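You operate a simulated robot arm through the tools that you are given. There is no shell and no other tool.

Carry out the task below with a simulated two-armed robot. There is one attempt and no reset: what you move stays moved.

## Task
Grind two measures of rough meal into the blue tin, one after the other.
Fine: the tin stays in the mill drawer, which ends shut; the knob stays at rough; spill nothing, leave the other tins.
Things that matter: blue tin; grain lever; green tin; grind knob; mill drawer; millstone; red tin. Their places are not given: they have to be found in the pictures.

Only the result counts: the job must be done as asked and must still hold three seconds after the hand-in. Knocking over, shifting, dropping, spilling or breaking anything else fails it.

## Robot
Two 7-joint arms with fingered hands on one trunk that stands fixed in place. Base frame: the origin is at the foot of the trunk, x ahead of it, y to its left, z up. Readings come in m, rad, newtons and seconds.
The left shoulder is at [0.083, 0.128, 1.181], the right one opposite. Each reaches about 1.156 m from its shoulder. Payload 5 kg a hand.
Tool frame (each hand has its own): the origin (TCP) lies between the finger pads and is the grasp point; the fingertips stand 0.037 m ahead of it; z points along the fingers, y is the line along which they close. The gripper opens to 0.124 m; its body begins 0.043 m behind the TCP. The gripper is a hand of 3 fingers: y runs from the thumb to the fingers, the wrist lies at [-0.021, -0.116, -0.203] in the tool frame, and closing takes about 1.5 s.
Orientation is that of the tool frame in the base frame, as [roll, pitch, yaw] about the fixed x, y, z axes, in that order (R = Rz(yaw) Ry(pitch) Rx(roll)). With the fingers straight down and the wrist toward the robot, the tool's x, y and z point along [0, 1, 0], [1, 0, 0] and [0, 0, -1] of the base frame.

## Interface
- The arms move only by the tool step_arm. It takes "left_motion", "right_motion" or both (then of equal length, played together; a hand with none holds still); each is a list of rows, each a list of 6 numbers: the shift along the tool's x, y, z in m, then the turn, a rotation vector about the tool's x, y, z in rad. In form: [[tx, ty, tz, ax, ay, az], ...]. A call has 1 to 20 rows; each row is the pose to reach, as a shift and turn from the pose commanded when the call began, along the tool's axes at that moment. "left_jaw" and "right_jaw" are, for a hand that has rows, the finger opening in m, from 0 to 0.124, set as the call begins (left out, the last holds). A row lasts 0.2 s, in which the tool goes at most 0.05 m and 0.15 rad; a call with a longer step from one row to the next is refused whole, and so is a gripper value outside its range. A pose out of reach is approached as far as the arm can. The call stops where the force on the tool passes 40 N (or 10 N more than at its start, if that is more) or the arm is blocked; 0.2 s more then pass. Each finger travels about 0.045 m/s and halts on what it meets, pressing with about 22 N; the grip force reading is that of the motor and also rises with nothing between the fingers. The clock runs only during rows and for 0.2 s after the last one: add rows that repeat a pose to give the fingers time. The reply holds the time, the measured pose of the TCP, the force on the tool along the base axes, the opening and the grip force, in the units named above and with some noise, with the torque about the TCP (base axes, N m) and any sound that the robot's microphone picked up, and new pictures: "pictures" is both (left out), scene, wrist or none (wrist: the cameras of the hands that moved).
- Cameras (640 x 400 px; columns grow to the right, rows downward): "scene" is now at [0.2466, 0.0128, 1.3712]; the picture's right is [0.13, -0.99, 0.00], its down [-0.32, -0.04, -0.95] and it looks along [0.94, 0.12, -0.33] (base axes); focal length 214 px, centre (320, 200). "left" rides on the left gripper at [-0.072, -0.104, -0.154] in its tool frame; the picture's right is [-0.83, -0.26, 0.49], its down [0.51, -0.72, 0.47] and it looks along [0.23, 0.64, 0.73] (tool axes); focal length 243 px, centre (320, 200). "right" rides on the right gripper at [0.072, -0.104, -0.154] in its tool frame; the picture's right is [-0.83, 0.26, -0.49], its down [-0.51, -0.72, 0.47] and it looks along [-0.23, 0.64, 0.73] (tool axes); focal length 243 px, centre (320, 200).
- raise_lower(by): moves the trunk up (or, below 0, down) by that many m; the arms and the scene camera ride with it, the base frame stays. It gives what a move gives, with no picture.
- set_fingers(index, middle, thumb_bend, thumb_turn, hand): sets how far each is bent, from 0 (flat) to 1 (curled in); at 0.3 the hand is open as for a grip, at 0.7 the pads meet at the TCP. One left out holds its place. A second passes; each finger stops where it meets its share of the squeeze, and holds until it gets a number again. A gripper value or a shape takes the hand back. It gives what a move gives, with no picture; readings hold the bend of each and the force on the fingers (four entries, about 0 where the hand has none), thumb and palm. thumb_turn goes from beside the hand (0) to across from the fingers (1), as for a grip.
- preshape(shape, hand): the hand has 3 fingers and takes this shape, open, in about a second: jaw (thumb against the fingers, like two jaws); tri (thumb and two fingers); tip (a fingertip pinch); poke (one finger out to press); point (the index stretched); flat (the hand flat); cup (the hand cupped); fist (a fist). The gripper value then closes the fingers along that shape, each until it touches; the sizes above hold for jaw. It gives what a move gives, with no picture.
- pan_tilt(pan, tilt): turns the head with the scene camera to pan (to the left, within 1.396 rad either way) and tilt (down, from -0.506 to 1.204), counted from straight ahead of the robot (the tilt from the chest, where the trunk bows). It gives what a move gives, and a new picture of the scene camera.
- locate(camera, pixels): there is no depth. For up to 12 entries [column, row, z] of the newest picture of that camera ("zoom" is the newest enlarged one), the place [x, y] in the base frame at which the ray of that pixel passes the height z, good to about 0.003 m. No time passes.
- inspect(camera, box): a new picture of the part [left, top, right, bottom] of that camera's present view, enlarged. No time passes.
- sign_off(): hands the job in; it is judged then, once.

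Leave the grippers open and the arms clear of the work at the hand-in unless told otherwise.

The tools are called after "Call:" as name(argument=value, ...) on one line, values as JSON. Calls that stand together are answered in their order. step_arm: Moves the arms, as the interface text tells. Its arguments: {"type":"object","properties":{"left_motion":{"type":"array","items":{"type":"array","items":{"type":"number"}}},"left_jaw":{"type":"number"},"right_motion":{"type":"array","items":{"type":"array","items":{"type":"number"}}},"right_jaw":{"type":"number"},"pictures":{"type":"string","enum":["both","scene","wrist","none"]}},"required":[]} The other tools are called the same way: raise_lower (by) moves the trunk up or down; preshape (shape, hand) gives the hand a shape; set_fingers (index, middle, thumb_bend, thumb_turn, hand) moves the fingers one by one; pan_tilt (pan, tilt) turns the head that bears the scene camera; locate (camera, pixels) gives the place at which the rays of pixels pass given heights; inspect (camera, box) takes an enlarged picture of a part of a camera's view; sign_off () hands the job in.

At the start:

```text
time: 0.0
left_tcp_pos: [0.6035, 0.4338, 1.3816]
left_tool_rot: [3.14, -0.001, 1.57]
left_contact_force: [1.7, 0.1, -0.8]
left_torque: [0.01, 0.01, 0.02]
left_width: 0.1238
left_gripper_force: 0.1
left_shape: jaw
left_bend: [0.3, 0.3, 0.3, 0.98]
left_finger forces: [0.0, 0.0, 0.1, 0.0, 0.0, 0.0]
right_tcp_pos: [0.715, -0.1752, 1.42]
right_tool_rot: [-3.14, -0.002, 1.569]
right_contact_force: [-0.5, 0.1, -0.3]
right_torque: [-0.01, 0.03, -0.01]
right_width: 0.1237
right_gripper_force: 0.0
right_shape: jaw
right_bend: [0.3, 0.3, 0.3, 0.98]
right_finger forces: [0.0, 0.0, 0.0, 0.1, 0.1, 0.0]
trunk travel left (down, up): [-0.375, 0.188]
head pan, tilt (commanded): [0.131, 0.332]
```

scene: 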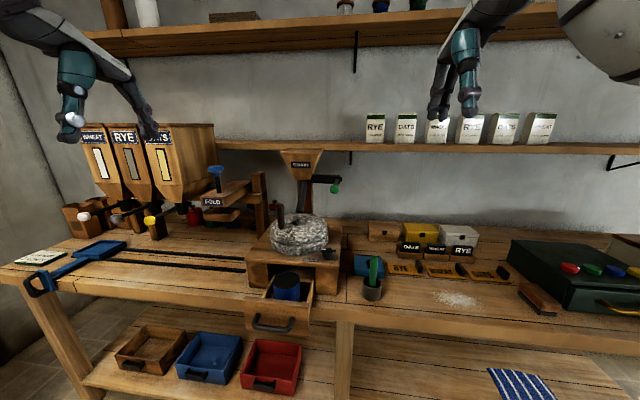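
right: 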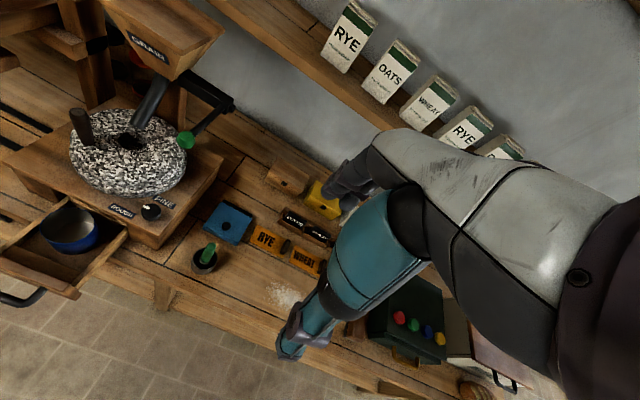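
left: 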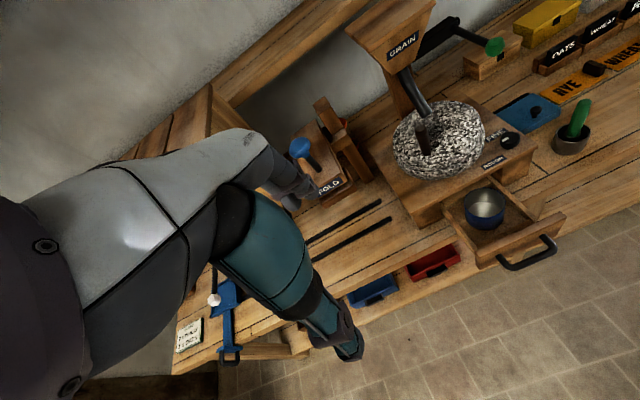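

I see the mill in the middle of the bench: a hopper marked GRAIN, a lever with a green end, a round millstone with an upright peg, an open drawer holding a blue tin, and a black knob on the base. I will enlarge the views of the mill before doing anything.

Call:
inspect(camera="scene", box=[220, 140, 400, 350])

Call:
inspect(camera="right", box=[0, 0, 260, 310])

Call:
inspect(camera="left", box=[330, 0, 600, 290])

```text
1.90 times, centred on (310, 245) of scene
```

zoom: 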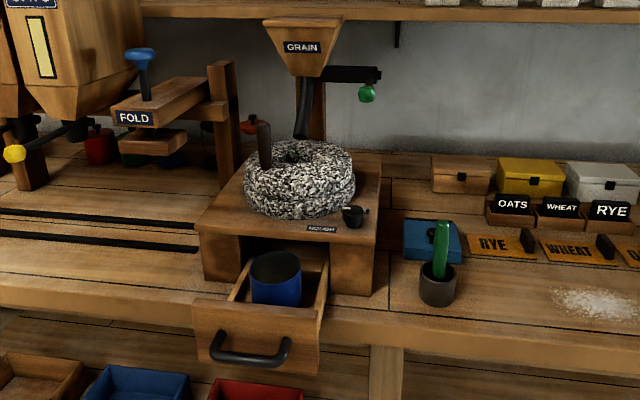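

```text
1.29 times, centred on (130, 155) of right
```

zoom: 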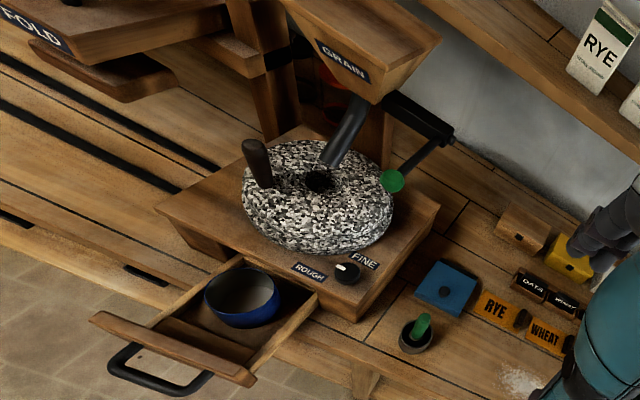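

```text
1.38 times, centred on (465, 145) of left
```

zoom: 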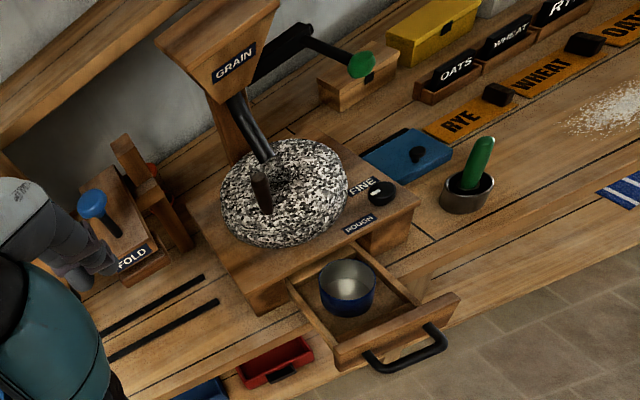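

The blue tin already stands in the open drawer. Next I look closer at the knob (right camera about 150,211; scene about 330,255), the hopper/lever, and the area behind the FOLD press (about 200,215), where red and green things show.

Call:
inspect(camera="right", box=[100, 180, 200, 240])

Call:
inspect(camera="left", box=[460, 110, 560, 180])

Call:
inspect(camera="scene", box=[160, 150, 280, 240])

Call:
inspect(camera="scene", box=[270, 140, 360, 260])

Call:
inspect(camera="scene", box=[240, 230, 350, 340])

```text
6.40 times, centred on (150, 210) of right
```

zoom: 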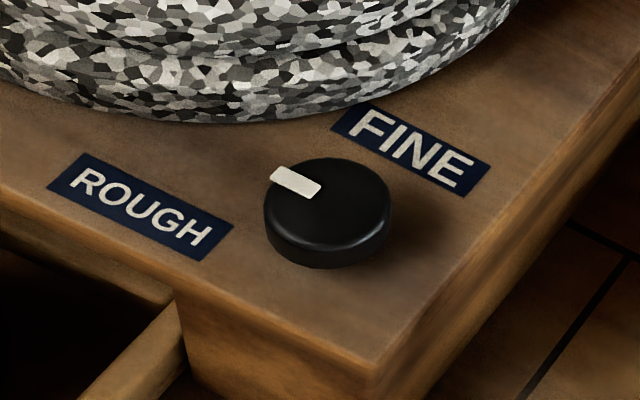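

```text
5.71 times, centred on (510, 145) of left
```

zoom: 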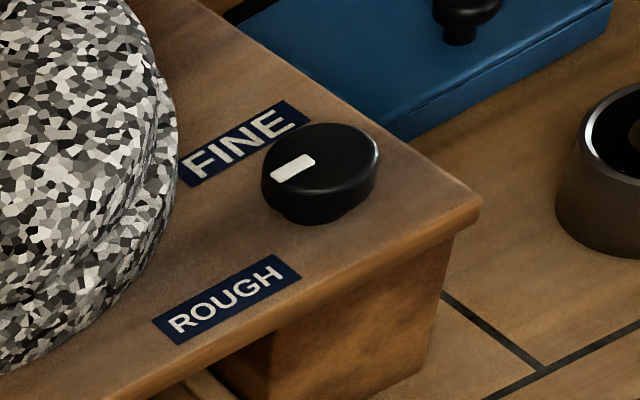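

```text
4.44 times, centred on (220, 195) of scene
```

zoom: 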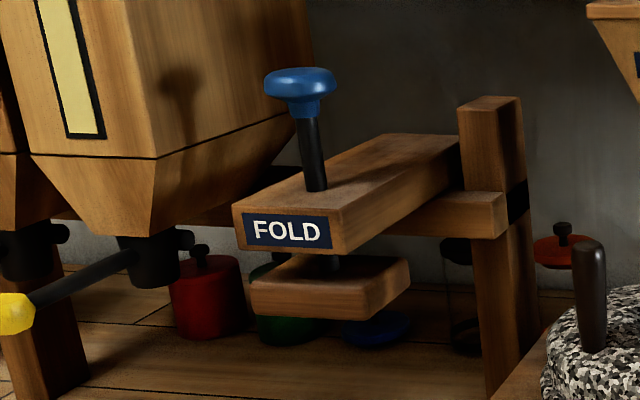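

```text
3.33 times, centred on (315, 200) of scene
```

zoom: 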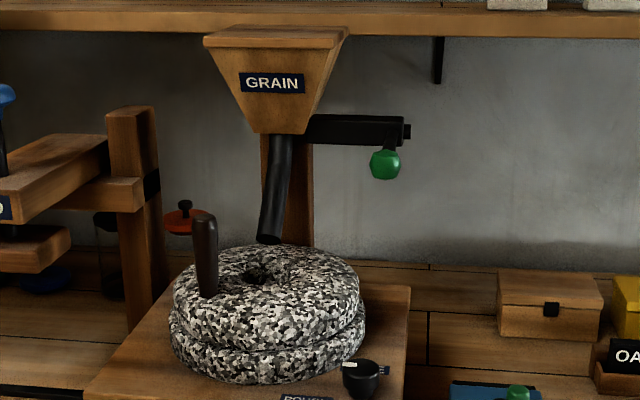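

```text
3.64 times, centred on (295, 285) of scene
```

zoom: 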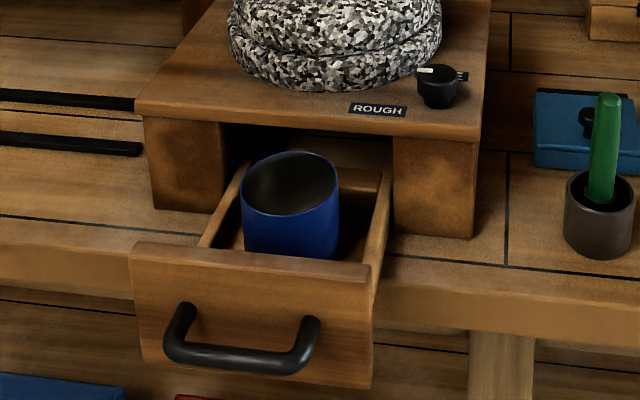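

The knob's white mark needs a base-frame check against the ROUGH and FINE labels. I take the rays for the same points (ROUGH label, FINE label, knob top, mark outer end) from both wrist cameras at two heights to triangulate them.

Call:
locate(camera="right", pixels=[[121.9, 211.1, 0.9], [121.9, 211.1, 1.1], [164.1, 202.2, 0.9], [164.1, 202.2, 1.1], [151.1, 208.9, 0.9], [151.1, 208.9, 1.1], [142.5, 206.6, 0.9], [142.5, 206.6, 1.1]])

Call:
locate(camera="left", pixels=[[493.7, 162.5, 0.9], [493.7, 162.5, 1.1], [496.5, 135.0, 0.9], [496.5, 135.0, 1.1], [510.4, 137.6, 0.9], [510.4, 137.6, 1.1], [501.6, 141.0, 0.9], [501.6, 141.0, 1.1]])

```text
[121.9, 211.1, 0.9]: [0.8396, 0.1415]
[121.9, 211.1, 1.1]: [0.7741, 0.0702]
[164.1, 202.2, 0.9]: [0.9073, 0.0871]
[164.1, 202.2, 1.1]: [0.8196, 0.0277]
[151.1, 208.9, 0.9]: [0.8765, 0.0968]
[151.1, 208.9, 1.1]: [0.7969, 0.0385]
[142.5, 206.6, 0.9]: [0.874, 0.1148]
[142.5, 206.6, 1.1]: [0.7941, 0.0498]
```

```text
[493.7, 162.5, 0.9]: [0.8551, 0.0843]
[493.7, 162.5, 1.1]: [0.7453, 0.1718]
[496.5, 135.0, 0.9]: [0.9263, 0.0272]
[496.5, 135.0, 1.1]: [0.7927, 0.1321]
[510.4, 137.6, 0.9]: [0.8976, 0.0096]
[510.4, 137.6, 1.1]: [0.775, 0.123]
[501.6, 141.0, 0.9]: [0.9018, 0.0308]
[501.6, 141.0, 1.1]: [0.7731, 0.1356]
```

Triangulated: ROUGH label ≈ (0.816, 0.116, 0.972), FINE label ≈ (0.876, 0.066, 0.973), knob ≈ (0.836, 0.067, 1.00), and the mark points along +y, i.e. to the ROUGH side. So the knob seems to be at rough and should not be touched. Now I triangulate the green lever end, the peg, the drawer handle, and the tin.

Call:
locate(camera="scene", pixels=[[334.5, 189.2, 1.1], [334.5, 189.2, 1.3], [280.2, 206, 1.0], [280.2, 206, 1.2], [272.5, 327.6, 0.8], [272.5, 327.6, 1.0], [287, 277, 0.8], [287, 277, 1.0], [280, 302, 0.8], [280, 302, 1.0]])

Call:
locate(camera="left", pixels=[[495.4, 46.4, 1.1], [495.4, 46.4, 1.3], [420.1, 124.7, 1.0], [420.1, 124.7, 1.2], [425.9, 152.2, 0.95], [425.9, 152.2, 1.15], [526.6, 257.3, 0.8], [526.6, 257.3, 1.0], [485, 205, 0.8], [485, 205, 1.0]])

Call:
locate(camera="right", pixels=[[185.8, 140.3, 1.1], [185.8, 140.3, 1.3], [80.4, 113.9, 1.0], [80.4, 113.9, 1.2], [88.1, 143.4, 0.95], [88.1, 143.4, 1.15], [70, 230, 0.8], [70, 230, 1.0]])

Call:
inspect(camera="right", box=[100, 0, 250, 180])

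Call:
inspect(camera="left", box=[340, 0, 520, 110])

Call:
inspect(camera="left", box=[440, 170, 580, 280])

```text
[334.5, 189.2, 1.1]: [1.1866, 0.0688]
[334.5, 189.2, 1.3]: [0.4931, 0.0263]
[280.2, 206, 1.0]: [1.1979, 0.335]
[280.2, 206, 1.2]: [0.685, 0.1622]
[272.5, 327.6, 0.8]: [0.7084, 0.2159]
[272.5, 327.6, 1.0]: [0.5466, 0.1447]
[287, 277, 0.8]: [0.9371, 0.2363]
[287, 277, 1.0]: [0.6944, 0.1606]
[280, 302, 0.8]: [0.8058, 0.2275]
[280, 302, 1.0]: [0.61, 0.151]
```

```text
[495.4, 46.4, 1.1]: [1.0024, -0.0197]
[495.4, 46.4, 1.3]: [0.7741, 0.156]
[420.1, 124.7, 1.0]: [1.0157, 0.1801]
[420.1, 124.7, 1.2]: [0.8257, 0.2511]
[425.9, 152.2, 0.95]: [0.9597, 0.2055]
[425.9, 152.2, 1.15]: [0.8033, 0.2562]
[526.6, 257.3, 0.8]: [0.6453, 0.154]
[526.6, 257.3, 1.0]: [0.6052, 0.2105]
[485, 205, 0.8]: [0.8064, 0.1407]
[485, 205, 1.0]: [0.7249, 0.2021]
```

```text
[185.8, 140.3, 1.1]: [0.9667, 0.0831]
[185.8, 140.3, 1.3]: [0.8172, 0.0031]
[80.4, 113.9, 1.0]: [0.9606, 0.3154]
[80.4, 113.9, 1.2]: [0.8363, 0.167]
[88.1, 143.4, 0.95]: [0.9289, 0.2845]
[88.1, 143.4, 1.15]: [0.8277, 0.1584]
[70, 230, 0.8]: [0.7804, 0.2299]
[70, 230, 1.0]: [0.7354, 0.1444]
```

```text
2.22 times, centred on (175, 90) of right
```

zoom: 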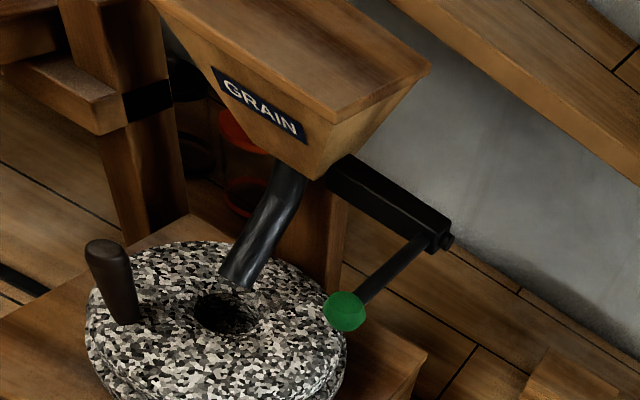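

```text
3.56 times, centred on (430, 55) of left
```

zoom: 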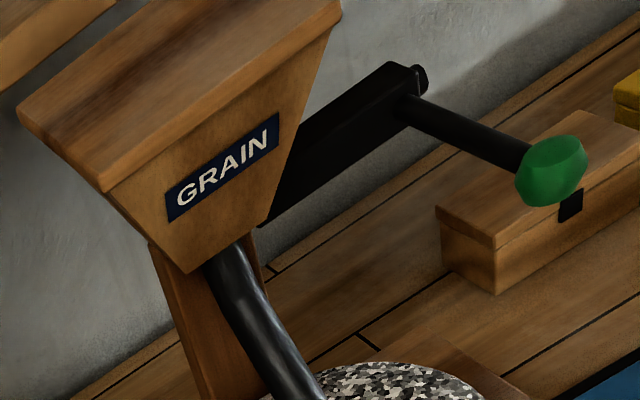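

```text
3.64 times, centred on (510, 225) of left
```

zoom: 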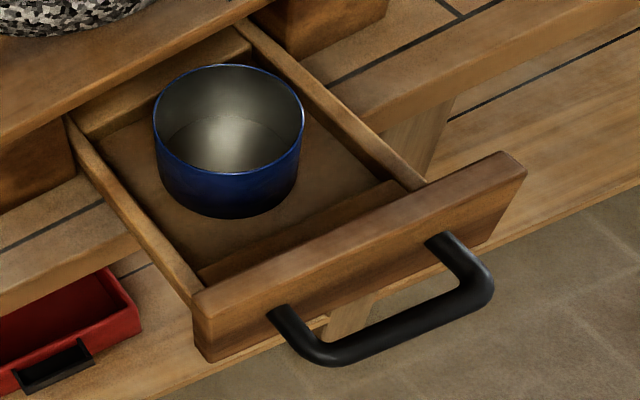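

Lever end ≈ (0.909, 0.051, 1.18), peg ≈ (0.886, 0.227) from z 1.04 to 1.125, drawer handle ≈ (0.628, 0.18, 0.90). Next I triangulate the stone's hole, the spout ends, the stone's edges, the tin rim and the drawer front from the existing pictures.

Call:
locate(camera="scene", pixels=[[296.4, 222.5, 1.04], [300.9, 212, 1.04], [300.9, 212, 1.14], [305, 181.4, 1.1], [305, 181.4, 1.2], [271.5, 239, 1.0], [330, 236, 1.0], [333, 178, 1.2], [333, 178, 1.3], [337, 178, 1.2], [337, 178, 1.3]])

Call:
locate(camera="right", pixels=[[132.2, 141.8, 1.04], [138, 125, 1.04], [138, 125, 1.14], [161.5, 81, 1.1], [161.5, 81, 1.2], [70, 139.5, 1.0], [187, 153, 1.0], [230, 109, 1.1], [230, 109, 1.2], [186, 75, 1.1], [186, 75, 1.2]])

Call:
locate(camera="left", pixels=[[439.6, 163, 1.04], [547, 26, 1.1], [547, 26, 1.2], [434, 86, 1.1], [434, 86, 1.2], [495.4, 46.4, 1.18], [464, 236, 0.9], [464, 236, 1.0]])

Call:
pan_tilt(pan=0.15, tilt=0.6)

```text
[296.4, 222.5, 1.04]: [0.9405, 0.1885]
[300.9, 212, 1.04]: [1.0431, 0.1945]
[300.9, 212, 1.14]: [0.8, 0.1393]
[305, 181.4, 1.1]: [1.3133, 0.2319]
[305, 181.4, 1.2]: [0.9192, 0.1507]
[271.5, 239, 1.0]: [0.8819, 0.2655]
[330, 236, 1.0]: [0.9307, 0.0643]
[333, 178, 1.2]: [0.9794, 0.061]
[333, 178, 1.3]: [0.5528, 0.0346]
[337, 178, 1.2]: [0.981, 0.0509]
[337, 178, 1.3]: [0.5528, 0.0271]
```

```text
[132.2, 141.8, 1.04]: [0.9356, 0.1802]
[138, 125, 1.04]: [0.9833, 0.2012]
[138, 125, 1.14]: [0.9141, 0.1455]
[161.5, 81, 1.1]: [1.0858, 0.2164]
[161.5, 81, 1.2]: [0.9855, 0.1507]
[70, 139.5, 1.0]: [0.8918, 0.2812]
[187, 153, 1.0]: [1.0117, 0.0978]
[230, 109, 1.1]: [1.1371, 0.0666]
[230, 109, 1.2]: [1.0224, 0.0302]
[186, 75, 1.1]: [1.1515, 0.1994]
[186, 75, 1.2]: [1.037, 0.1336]
```

```text
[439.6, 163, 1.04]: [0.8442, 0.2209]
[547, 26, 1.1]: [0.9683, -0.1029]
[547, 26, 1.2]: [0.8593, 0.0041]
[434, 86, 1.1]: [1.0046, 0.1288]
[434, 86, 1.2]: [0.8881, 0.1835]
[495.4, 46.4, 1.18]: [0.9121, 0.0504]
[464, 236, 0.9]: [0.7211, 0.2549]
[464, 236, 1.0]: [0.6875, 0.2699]
```

```text
time: 0.8
left_tcp_pos: [0.605, 0.4326, 1.3823]
left_tool_rot: [-3.141, 0.0, 1.571]
left_contact_force: [-0.3, 0.1, -0.1]
left_torque: [-0.03, 0.03, -0.02]
left_width: 0.1236
left_gripper_force: 0.0
left_shape: jaw
left_bend: [0.3, 0.3, 0.3, 0.98]
left_finger forces: [0.1, 0.0, 0.1, 0.0, 0.0, 0.1]
right_tcp_pos: [0.7152, -0.1766, 1.4208]
right_tool_rot: [-3.141, 0.001, 1.569]
right_contact_force: [0.4, 0.6, 0.7]
right_torque: [-0.01, -0.03, 0.04]
right_width: 0.1237
right_gripper_force: 0.1
right_shape: jaw
right_bend: [0.3, 0.3, 0.3, 0.98]
right_finger forces: [0.0, 0.0, 0.1, 0.0, 0.0, 0.0]
trunk travel left (down, up): [-0.375, 0.188]
head pan, tilt (commanded): [0.15, 0.6]
```

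scene: 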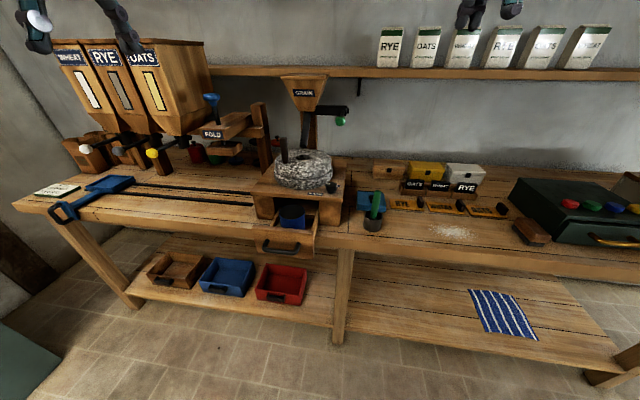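

The stone's hole is near (0.938, 0.183), so the peg's circle has a radius of about 0.068 m; the spout end is near (0.96, 0.18, 1.075), the tin near (0.755, 0.178, 0.92), and the lever pivot near (1.04, 0.04, 1.19). Now I measure the shelf above (RYE pack's lower left corner, scene 376,66 / right 322,66), the hopper's top and the bench front edge, and take closer pictures.

Call:
locate(camera="scene", pixels=[[376, 66, 1.3], [376, 66, 1.36], [281, 82, 1.25], [281, 82, 1.32], [327, 77, 1.25], [327, 77, 1.32], [340, 250, 0.85], [340, 250, 0.9], [255, 218, 0.85], [255, 218, 0.95]])

Call:
locate(camera="right", pixels=[[322, 66, 1.3], [322, 66, 1.36], [174, 55, 1.25], [174, 55, 1.32], [221, 14, 1.25], [221, 14, 1.32], [102, 0, 1.32]])

Call:
inspect(camera="scene", box=[240, 60, 370, 190])

Call:
inspect(camera="scene", box=[240, 170, 360, 270])

```text
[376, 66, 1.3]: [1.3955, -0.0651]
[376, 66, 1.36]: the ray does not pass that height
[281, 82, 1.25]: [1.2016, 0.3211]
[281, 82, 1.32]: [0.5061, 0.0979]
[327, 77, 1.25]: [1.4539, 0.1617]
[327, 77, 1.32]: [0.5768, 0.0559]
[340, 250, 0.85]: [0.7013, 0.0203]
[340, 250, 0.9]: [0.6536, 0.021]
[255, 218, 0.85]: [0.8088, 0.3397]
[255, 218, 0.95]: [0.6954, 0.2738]
```

```text
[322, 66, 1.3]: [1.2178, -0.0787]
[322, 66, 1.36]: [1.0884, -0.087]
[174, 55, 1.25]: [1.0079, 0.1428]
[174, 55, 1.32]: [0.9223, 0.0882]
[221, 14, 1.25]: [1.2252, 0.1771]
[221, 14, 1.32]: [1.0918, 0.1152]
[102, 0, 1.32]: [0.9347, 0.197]
```

```text
3.08 times, centred on (305, 125) of scene
```

zoom: 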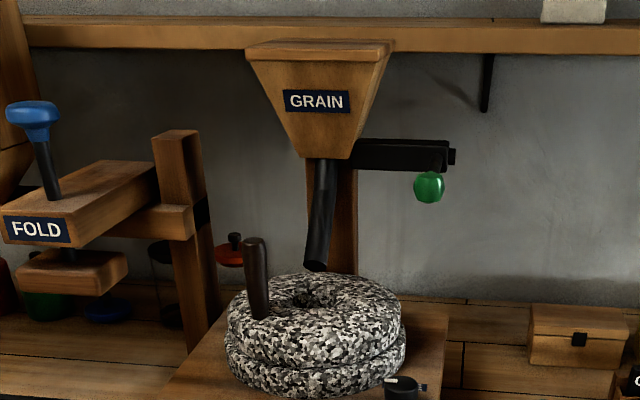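

```text
4.00 times, centred on (300, 220) of scene
```

zoom: 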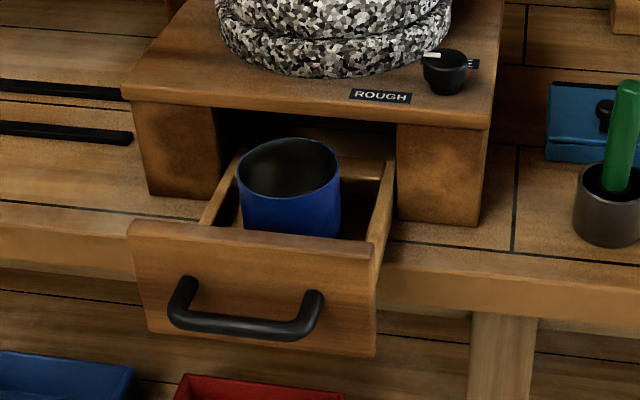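

The drawer's front plate and handle are clear of the bench edge, and the tin stands seated in the drawer. I start by shutting the drawer with the left hand: close its fingers, and bring it down in front of the handle (handle bar near x 0.628, y 0.18, z 0.90), first to (0.52, 0.18, 1.15).

Call:
step_arm(left_motion=[[-0.032, -0.011, 0.029, 0, 0, 0], [-0.064, -0.021, 0.058, 0, 0, 0], [-0.096, -0.032, 0.087, 0, 0, 0], [-0.128, -0.043, 0.116, 0, 0, 0], [-0.16, -0.054, 0.145, 0, 0, 0], [-0.192, -0.064, 0.174, 0, 0, 0], [-0.224, -0.075, 0.203, 0, 0, 0], [-0.253, -0.085, 0.232, 0, 0, 0], [-0.253, -0.085, 0.232, 0, 0, 0]], left_jaw=0, pictures="both")

```text
time: 2.8
left_tcp_pos: [0.5185, 0.1815, 1.1503]
left_tool_rot: [3.141, 0.002, 1.571]
left_contact_force: [-0.6, -0.1, -0.2]
left_torque: [-0.02, -0.02, 0.02]
left_width: 0.0001
left_gripper_force: 21.8
left_shape: jaw
left_bend: [0.7, 0.7, 0.56, 1.0]
left_finger forces: [0.0, 0.0, 0.1, 0.0, 0.0, 0.0]
right_tcp_pos: [0.7149, -0.1759, 1.4218]
right_tool_rot: [-3.141, 0.0, 1.568]
right_contact_force: [0.4, -0.7, 0.0]
right_torque: [-0.02, 0.02, 0.0]
right_width: 0.1235
right_gripper_force: 0.1
right_shape: jaw
right_bend: [0.3, 0.3, 0.3, 0.98]
right_finger forces: [0.0, 0.0, 0.0, 0.0, 0.1, 0.1]
trunk travel left (down, up): [-0.375, 0.188]
head pan, tilt (commanded): [0.15, 0.6]
```

scene: 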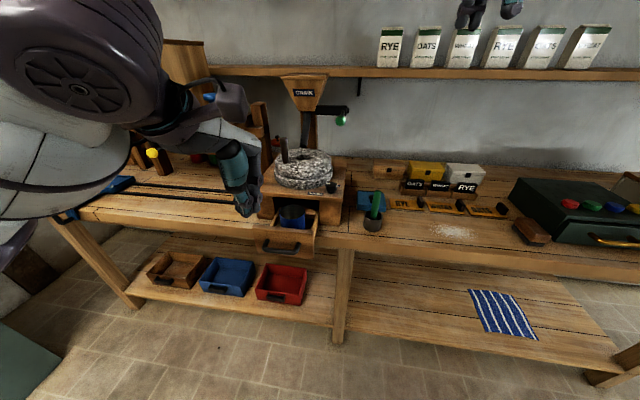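
left: 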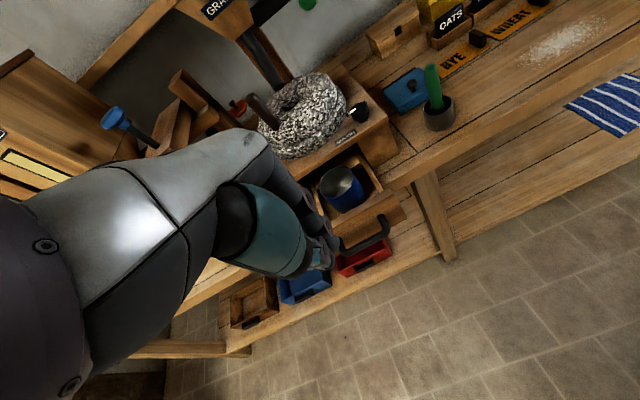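

The left hand is closed at (0.5185, 0.1815, 1.150), well in front of the drawer. I lower it to about z 0.915, so the fingertips stand just below the handle bar.

Call:
step_arm(left_motion=[[0, 0, 0.047, 0, 0, 0], [0, 0, 0.094, 0, 0, 0], [0, 0, 0.141, 0, 0, 0], [0, 0, 0.188, 0, 0, 0], [0, 0, 0.235, 0, 0, 0]], pictures="both")

```text
time: 4.0
left_tcp_pos: [0.5474, 0.183, 0.9103]
left_tool_rot: [3.141, -0.001, 1.573]
left_contact_force: [-0.7, 0.6, 0.1]
left_torque: [-0.03, 0.04, 0.02]
left_width: 0.0
left_gripper_force: 21.9
left_shape: jaw
left_bend: [0.7, 0.7, 0.56, 1.0]
left_finger forces: [0.0, 0.0, 0.0, 0.0, 0.0, 0.0]
left hand out of reach, approached as far as the arm can: row 1, 2, 3, 4, 5
right_tcp_pos: [0.7143, -0.1766, 1.4218]
right_tool_rot: [-3.141, 0.0, 1.57]
right_contact_force: [0.5, 0.2, 0.0]
right_torque: [-0.03, 0.01, 0.02]
right_width: 0.1235
right_gripper_force: 0.1
right_shape: jaw
right_bend: [0.3, 0.3, 0.3, 0.98]
right_finger forces: [0.1, 0.0, 0.1, 0.0, 0.0, 0.0]
trunk travel left (down, up): [-0.375, 0.188]
head pan, tilt (commanded): [0.15, 0.6]
```

scene: 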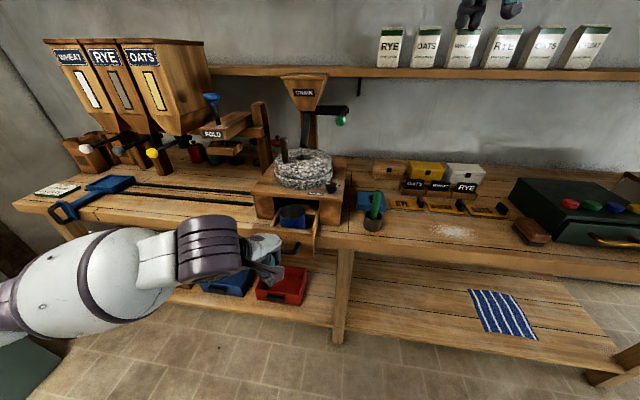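
left: 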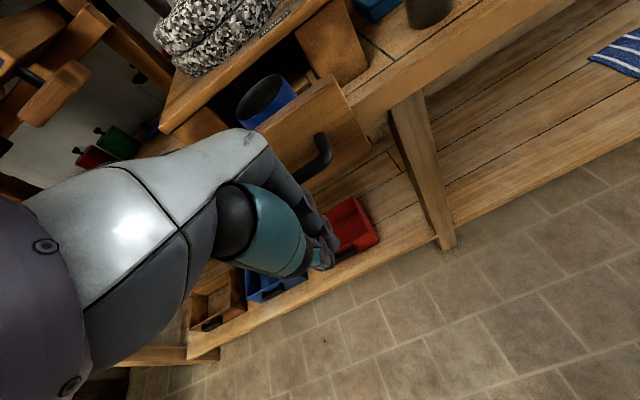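

The arm could not come that close to the trunk and stands at (0.547, 0.183, 0.910) instead, still free of contact. I look at fingertips versus handle enlarged before pushing.

Call:
inspect(camera="scene", box=[220, 180, 360, 310])

Call:
inspect(camera="left", box=[200, 60, 400, 290])

```text
3.08 times, centred on (290, 245) of scene
```

zoom: 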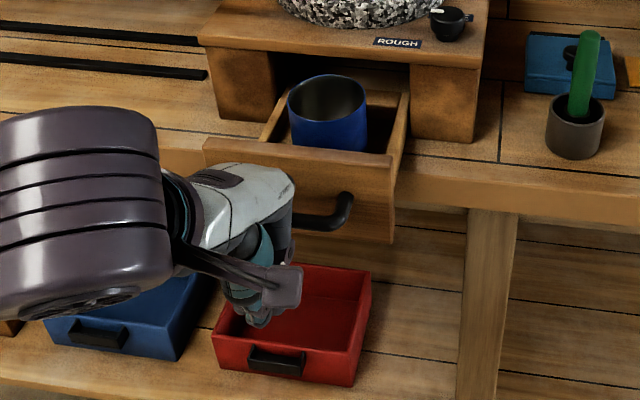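

```text
1.74 times, centred on (300, 175) of left
```

zoom: 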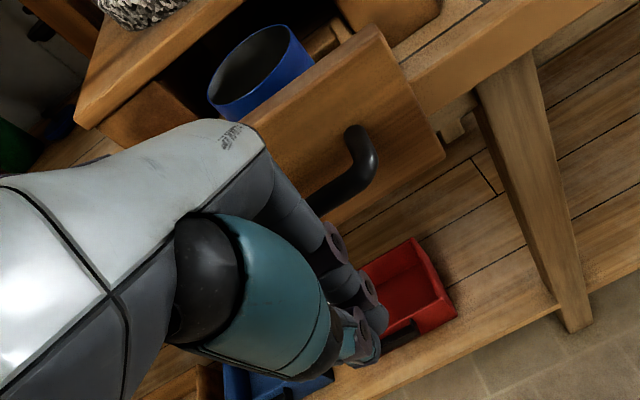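

The fingers are in front of the handle at about its height. I push forward (+x) in small steps of 0.015 m and watch the force.

Call:
step_arm(left_motion=[[0, 0.015, 0, 0, 0, 0], [0, 0.03, 0, 0, 0, 0], [0, 0.045, 0, 0, 0, 0], [0, 0.06, 0, 0, 0, 0], [0, 0.075, 0, 0, 0, 0], [0, 0.09, 0, 0, 0, 0], [0, 0.105, 0, 0, 0, 0], [0, 0.12, 0, 0, 0, 0]], pictures="both")

```text
time: 5.8
left_tcp_pos: [0.6676, 0.1804, 0.9099]
left_tool_rot: [-3.141, 0.0, 1.57]
left_contact_force: [0.7, 0.6, 0.0]
left_torque: [0.0, 0.0, 0.01]
left_width: 0.0
left_gripper_force: 21.9
left_shape: jaw
left_bend: [0.7, 0.7, 0.56, 1.0]
left_finger forces: [0.0, 0.1, 0.1, 0.0, 0.0, 0.1]
right_tcp_pos: [0.7159, -0.1767, 1.4194]
right_tool_rot: [-3.142, 0.0, 1.568]
right_contact_force: [-0.6, -0.1, 0.3]
right_torque: [0.03, 0.0, 0.01]
right_width: 0.1239
right_gripper_force: 0.1
right_shape: jaw
right_bend: [0.3, 0.3, 0.3, 0.98]
right_finger forces: [0.1, 0.0, 0.0, 0.0, 0.0, 0.1]
trunk travel left (down, up): [-0.375, 0.188]
head pan, tilt (commanded): [0.15, 0.6]
```

scene: 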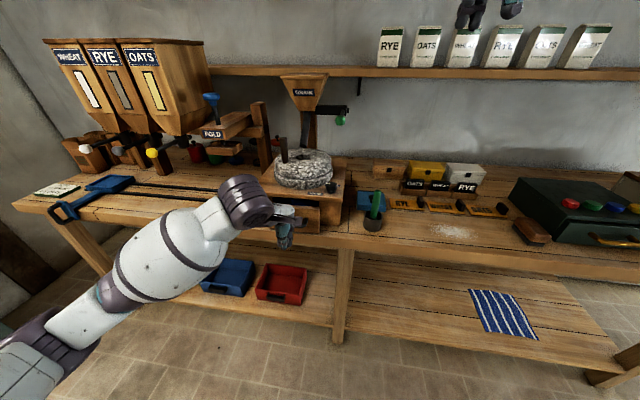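
left: 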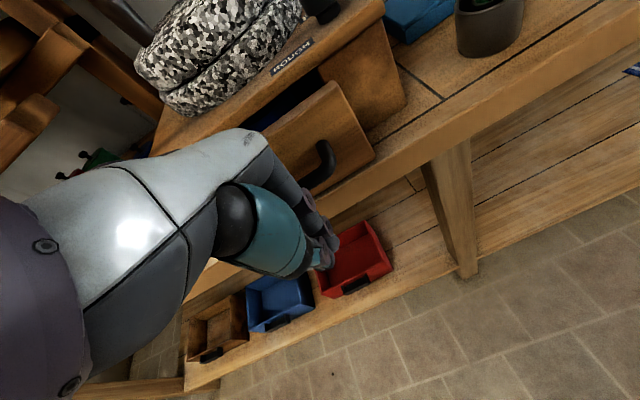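

The drawer is sliding in with hardly any force; TCP is at x 0.668. I keep pushing in the same small steps until the force rises at the stop.

Call:
step_arm(left_motion=[[0, 0.015, 0, 0, 0, 0], [0, 0.03, 0, 0, 0, 0], [0, 0.045, 0, 0, 0, 0], [0, 0.06, 0, 0, 0, 0], [0, 0.075, 0, 0, 0, 0], [0, 0.09, 0, 0, 0, 0]], pictures="both")

```text
time: 6.9
left_tcp_pos: [0.725, 0.1807, 0.9177]
left_tool_rot: [3.137, -0.003, 1.566]
left_contact_force: [-37.5, 3.5, 20.9]
left_torque: [0.25, -0.49, 0.49]
left_width: 0.0001
left_gripper_force: 22.7
left_shape: jaw
left_bend: [0.7, 0.7, 0.56, 1.0]
left_finger forces: [6.1, 35.9, 0.0, 0.0, 0.1, 0.0]
right_tcp_pos: [0.7078, -0.1761, 1.4236]
right_tool_rot: [3.135, -0.001, 1.571]
right_contact_force: [0.4, -0.6, -0.6]
right_torque: [0.01, 0.05, 0.01]
right_width: 0.1236
right_gripper_force: 0.0
right_shape: jaw
right_bend: [0.3, 0.3, 0.3, 0.98]
right_finger forces: [0.1, 0.0, 0.2, 0.0, 0.1, 0.1]
trunk travel left (down, up): [-0.375, 0.188]
head pan, tilt (commanded): [0.15, 0.6]
stopped in row 5 (left hand): the force on the tool passed its limit at 59 N (the readings are from after the stop); the commanded pose is now the measured one
```

scene: 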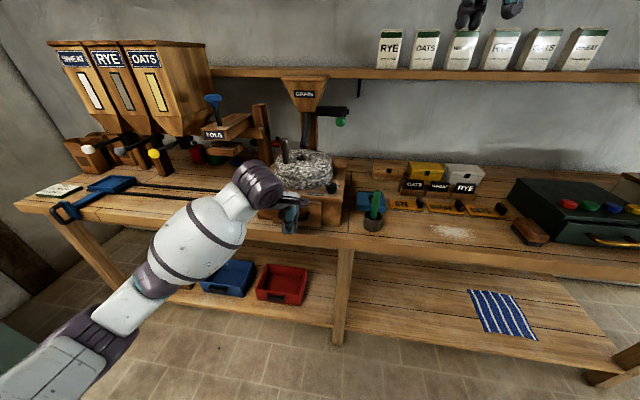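
left: 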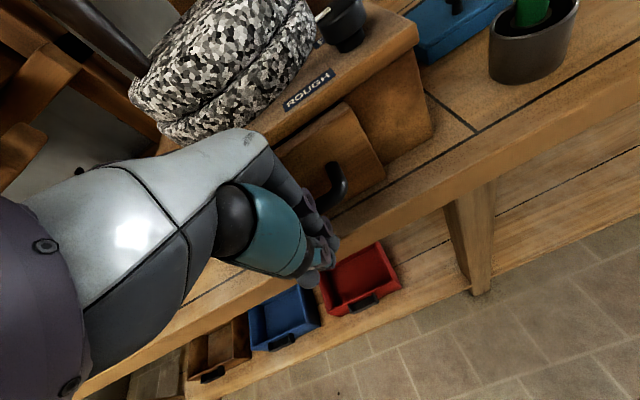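

The push stopped at x 0.725 with a force; it may be the drawer at its stop or a fingertip on the bench edge. I back off by 0.1 m and look.

Call:
step_arm(left_motion=[[0, -0.03, 0, 0, 0, 0], [0, -0.06, 0, 0, 0, 0], [0, -0.1, 0, 0, 0, 0], [0, -0.1, 0, 0, 0, 0]], pictures="both")

Call:
inspect(camera="scene", box=[230, 150, 380, 270])

Call:
inspect(camera="left", box=[220, 30, 480, 240])

```text
time: 7.9
left_tcp_pos: [0.63, 0.1812, 0.912]
left_tool_rot: [-3.14, 0.0, 1.571]
left_contact_force: [0.5, -0.2, 0.2]
left_torque: [0.01, 0.07, 0.01]
left_width: 0.0004
left_gripper_force: 21.5
left_shape: jaw
left_bend: [0.7, 0.7, 0.57, 1.0]
left_finger forces: [0.0, 0.1, 0.0, 0.1, 0.1, 0.1]
right_tcp_pos: [0.716, -0.1767, 1.42]
right_tool_rot: [-3.141, 0.0, 1.569]
right_contact_force: [-0.3, -0.5, 0.5]
right_torque: [0.0, 0.02, 0.03]
right_width: 0.1236
right_gripper_force: 0.1
right_shape: jaw
right_bend: [0.3, 0.3, 0.3, 0.98]
right_finger forces: [0.0, 0.1, 0.0, 0.0, 0.1, 0.0]
trunk travel left (down, up): [-0.375, 0.188]
head pan, tilt (commanded): [0.15, 0.6]
```

scene: 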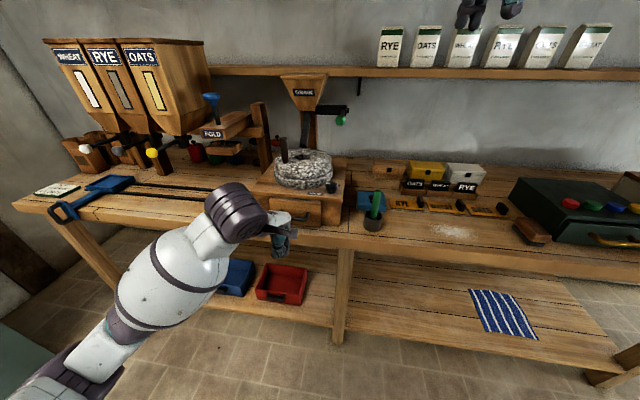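
left: 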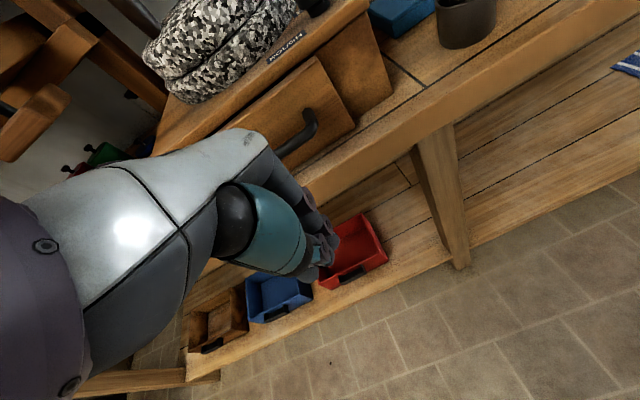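

```text
3.33 times, centred on (305, 210) of scene
```

zoom: 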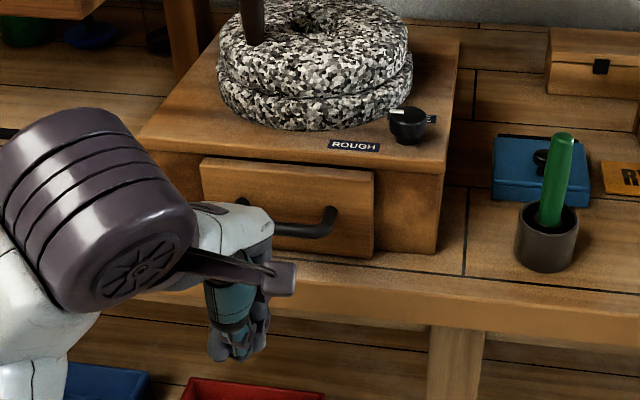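

```text
1.90 times, centred on (350, 135) of left
```

zoom: 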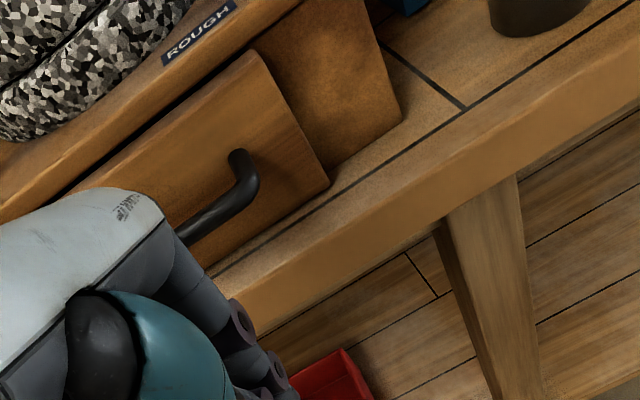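

The drawer front looks nearly flush, but I must know whether it is fully shut. I triangulate the plate corners, the leg's lower corner and the bench edge from the scene and left cameras.

Call:
locate(camera="scene", pixels=[[321.2, 201.6, 0.9], [321.2, 201.6, 1.0], [320.6, 227.4, 0.8], [320.6, 227.4, 0.9], [338.6, 225.6, 0.8], [338.6, 225.6, 0.9], [350, 247, 0.8], [350, 247, 0.9], [344, 192, 0.9], [344, 192, 1.0]])

Call:
locate(camera="left", pixels=[[317.4, 57.1, 0.9], [317.4, 57.1, 1.0], [354.2, 127.4, 0.8], [354.2, 127.4, 0.9], [392.1, 94, 0.8], [392.1, 94, 0.9]])

Call:
inspect(camera="scene", box=[260, 180, 350, 240])

```text
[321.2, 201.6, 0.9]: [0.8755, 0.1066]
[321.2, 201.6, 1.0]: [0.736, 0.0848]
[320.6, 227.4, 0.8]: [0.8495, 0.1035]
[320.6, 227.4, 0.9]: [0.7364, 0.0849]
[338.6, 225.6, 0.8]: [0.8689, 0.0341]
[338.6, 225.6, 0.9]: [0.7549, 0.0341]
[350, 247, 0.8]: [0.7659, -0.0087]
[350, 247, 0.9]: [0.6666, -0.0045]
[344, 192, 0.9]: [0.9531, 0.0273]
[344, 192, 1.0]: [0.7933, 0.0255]
```

```text
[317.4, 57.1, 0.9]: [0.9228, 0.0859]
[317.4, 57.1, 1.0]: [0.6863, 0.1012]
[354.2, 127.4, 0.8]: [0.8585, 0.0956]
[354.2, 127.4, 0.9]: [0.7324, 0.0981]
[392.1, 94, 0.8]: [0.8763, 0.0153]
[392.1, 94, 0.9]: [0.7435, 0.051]
```

```text
6.67 times, centred on (305, 210) of scene
```

zoom: 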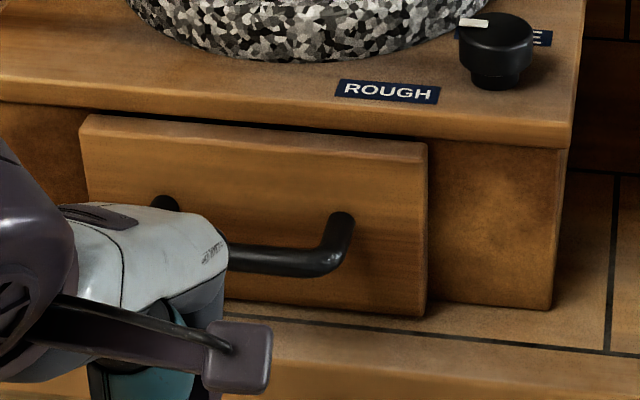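

The plate corner comes out at x ≈ 0.808, level with the mill's leg front (≈ 0.807), bench top z ≈ 0.853, so fingertips at 0.873 did not touch the bench. To be sure it is at its stop, I push once more slightly higher and compare the stop position.

Call:
step_arm(left_motion=[[0, 0.03, -0.01, 0, 0, 0], [0, 0.06, -0.01, 0, 0, 0], [0, 0.075, -0.01, 0, 0, 0], [0, 0.085, -0.01, 0, 0, 0], [0, 0.095, -0.01, 0, 0, 0], [0, 0.105, -0.01, 0, 0, 0], [0, 0.115, -0.01, 0, 0, 0], [0, 0.125, -0.01, 0, 0, 0]], pictures="none")

Call:
inspect(camera="scene", box=[260, 180, 350, 240])

```text
time: 9.4
left_tcp_pos: [0.7302, 0.1794, 0.9258]
left_tool_rot: [-3.139, -0.002, 1.565]
left_contact_force: [-42.1, 4.8, 18.2]
left_torque: [0.14, 0.15, 0.02]
left_width: 0.0
left_gripper_force: 22.0
left_shape: jaw
left_bend: [0.7, 0.7, 0.56, 1.0]
left_finger forces: [31.2, 15.7, 0.0, 0.0, 0.0, 0.0]
right_tcp_pos: [0.7085, -0.1762, 1.4237]
right_tool_rot: [3.138, -0.001, 1.569]
right_contact_force: [1.5, 0.3, -1.1]
right_torque: [0.0, 0.02, -0.02]
right_width: 0.1238
right_gripper_force: 0.0
right_shape: jaw
right_bend: [0.3, 0.3, 0.3, 0.98]
right_finger forces: [0.1, 0.0, 0.1, 0.0, 0.1, 0.0]
trunk travel left (down, up): [-0.375, 0.188]
head pan, tilt (commanded): [0.15, 0.6]
stopped in row 7 (left hand): the force on the tool passed its limit at 47 N (the readings are from after the stop); the commanded pose is now the measured one
```

```text
6.67 times, centred on (305, 210) of scene
```

zoom: 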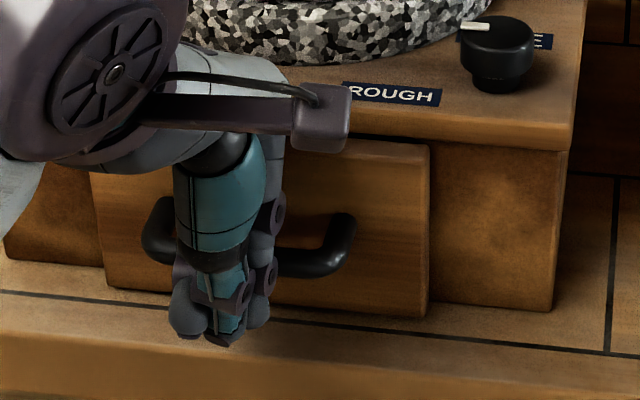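

The plate corner has not moved (428,315 in the zoom in both), so the drawer is at its stop: shut. I withdraw the left hand straight back, then up and to the left, clear of the mill.

Call:
step_arm(left_motion=[[0, -0.045, 0, 0, 0, 0], [0, -0.09, 0, 0, 0, 0], [0, -0.13, 0, 0, 0, 0], [0.03, -0.13, -0.035, 0, 0, 0], [0.06, -0.13, -0.07, 0, 0, 0], [0.09, -0.13, -0.105, 0, 0, 0], [0.12, -0.13, -0.14, 0, 0, 0], [0.15, -0.13, -0.175, 0, 0, 0], [0.18, -0.13, -0.21, 0, 0, 0], [0.21, -0.13, -0.245, 0, 0, 0], [0.24, -0.13, -0.28, 0, 0, 0]], pictures="both")

Call:
inspect(camera="scene", box=[230, 60, 380, 260])

```text
time: 11.8
left_tcp_pos: [0.6062, 0.4204, 1.2033]
left_tool_rot: [-3.136, -0.003, 1.566]
left_contact_force: [0.0, 0.4, 0.9]
left_torque: [0.0, 0.0, 0.01]
left_width: 0.0
left_gripper_force: 21.7
left_shape: jaw
left_bend: [0.7, 0.7, 0.57, 1.0]
left_finger forces: [0.0, 0.0, 0.0, 0.0, 0.1, 0.0]
right_tcp_pos: [0.713, -0.1771, 1.4204]
right_tool_rot: [3.141, 0.002, 1.57]
right_contact_force: [-1.0, -0.4, 0.2]
right_torque: [-0.01, -0.03, 0.01]
right_width: 0.1233
right_gripper_force: 0.0
right_shape: jaw
right_bend: [0.3, 0.3, 0.3, 0.98]
right_finger forces: [0.0, 0.1, 0.0, 0.1, 0.1, 0.0]
trunk travel left (down, up): [-0.375, 0.188]
head pan, tilt (commanded): [0.15, 0.6]
```

scene: 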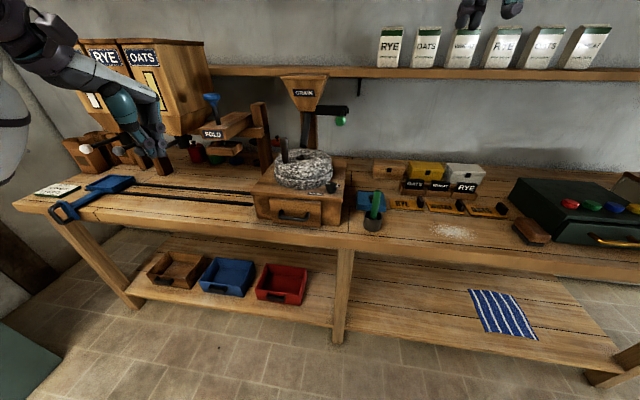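
left: 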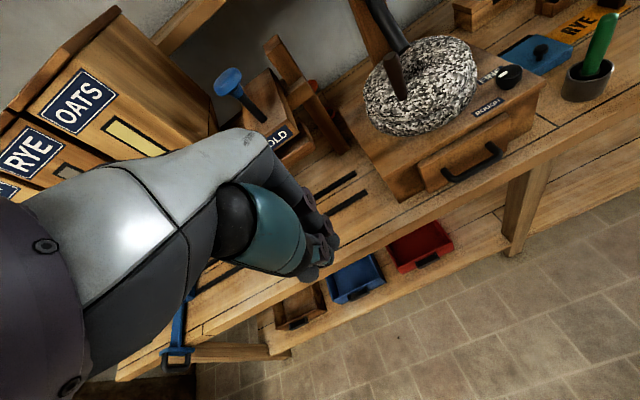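

```text
2.00 times, centred on (305, 160) of scene
```

zoom: 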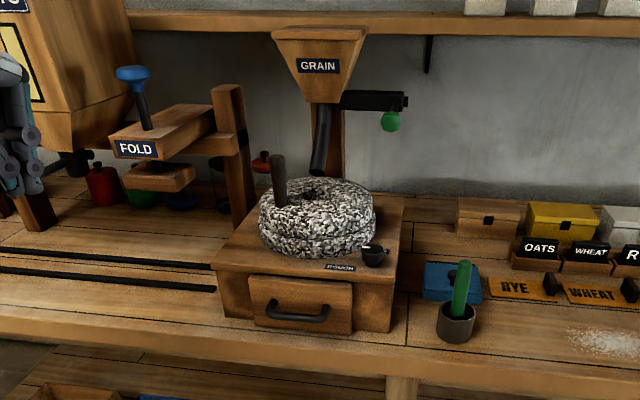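

The drawer is shut and everything else is in place. Now the right hand: I turn it so the fingers point forward (+x), closing line along y, thumb to the right, and bring it to about (0.79, 0.051, 1.18) in front of the green lever end.

Call:
step_arm(right_motion=[[0.0152, 0.0051, 0.016, -0.0806, -0.0806, -0.0806], [0.0304, 0.0103, 0.032, -0.1612, -0.1612, -0.1612], [0.0456, 0.0154, 0.048, -0.2418, -0.2418, -0.2418], [0.0608, 0.0205, 0.064, -0.3224, -0.3224, -0.3224], [0.076, 0.0257, 0.08, -0.403, -0.403, -0.403], [0.0912, 0.0308, 0.096, -0.4836, -0.4836, -0.4836], [0.1064, 0.0359, 0.112, -0.5642, -0.5642, -0.5642], [0.1216, 0.0411, 0.128, -0.6448, -0.6448, -0.6448], [0.1368, 0.0462, 0.144, -0.7254, -0.7254, -0.7254], [0.152, 0.0513, 0.16, -0.806, -0.806, -0.806], [0.1672, 0.0565, 0.176, -0.8866, -0.8866, -0.8866], [0.1824, 0.0616, 0.192, -0.9672, -0.9672, -0.9672], [0.1976, 0.0667, 0.208, -1.0478, -1.0478, -1.0478], [0.2128, 0.0719, 0.224, -1.1284, -1.1284, -1.1284], [0.228, 0.077, 0.24, -1.2092, -1.2092, -1.2092], [0.228, 0.077, 0.24, -1.2092, -1.2092, -1.2092]], right_jaw=0.09, pictures="both")

```text
time: 15.2
left_tcp_pos: [0.6081, 0.4199, 1.2032]
left_tool_rot: [-3.136, -0.001, 1.564]
left_contact_force: [-0.5, 0.4, 0.1]
left_torque: [0.02, 0.03, -0.03]
left_width: 0.0
left_gripper_force: 21.5
left_shape: jaw
left_bend: [0.7, 0.7, 0.57, 1.0]
left_finger forces: [0.1, 0.1, 0.0, 0.1, 0.1, 0.1]
right_tcp_pos: [0.7912, 0.0519, 1.1804]
right_tool_rot: [-0.756, 1.569, -0.757]
right_contact_force: [0.9, -0.3, -0.1]
right_torque: [-0.04, -0.01, 0.03]
right_width: 0.09
right_gripper_force: 0.0
right_shape: jaw
right_bend: [0.27, 0.37, 0.56, 0.99]
right_finger forces: [0.1, 0.1, 0.0, 0.0, 0.0, 0.1]
trunk travel left (down, up): [-0.375, 0.188]
head pan, tilt (commanded): [0.15, 0.6]
```

scene: 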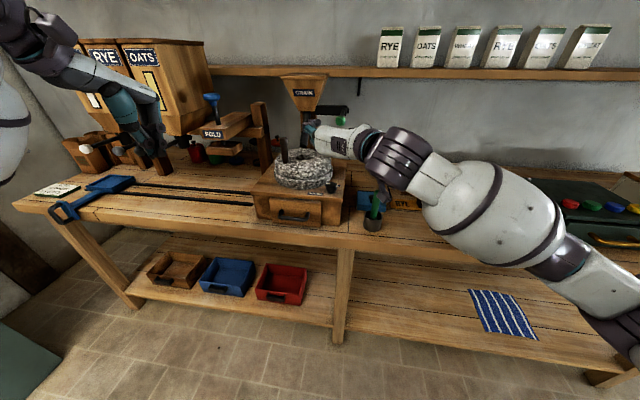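
right: 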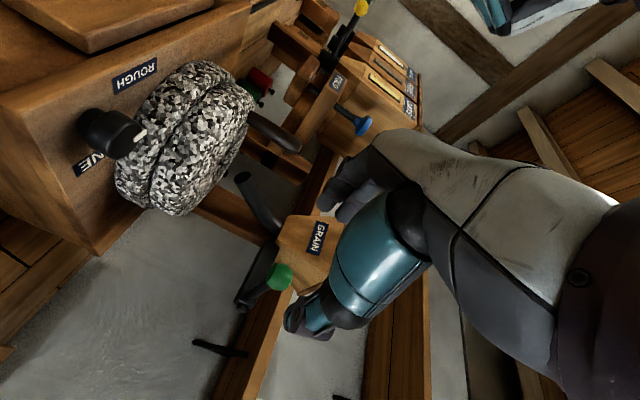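

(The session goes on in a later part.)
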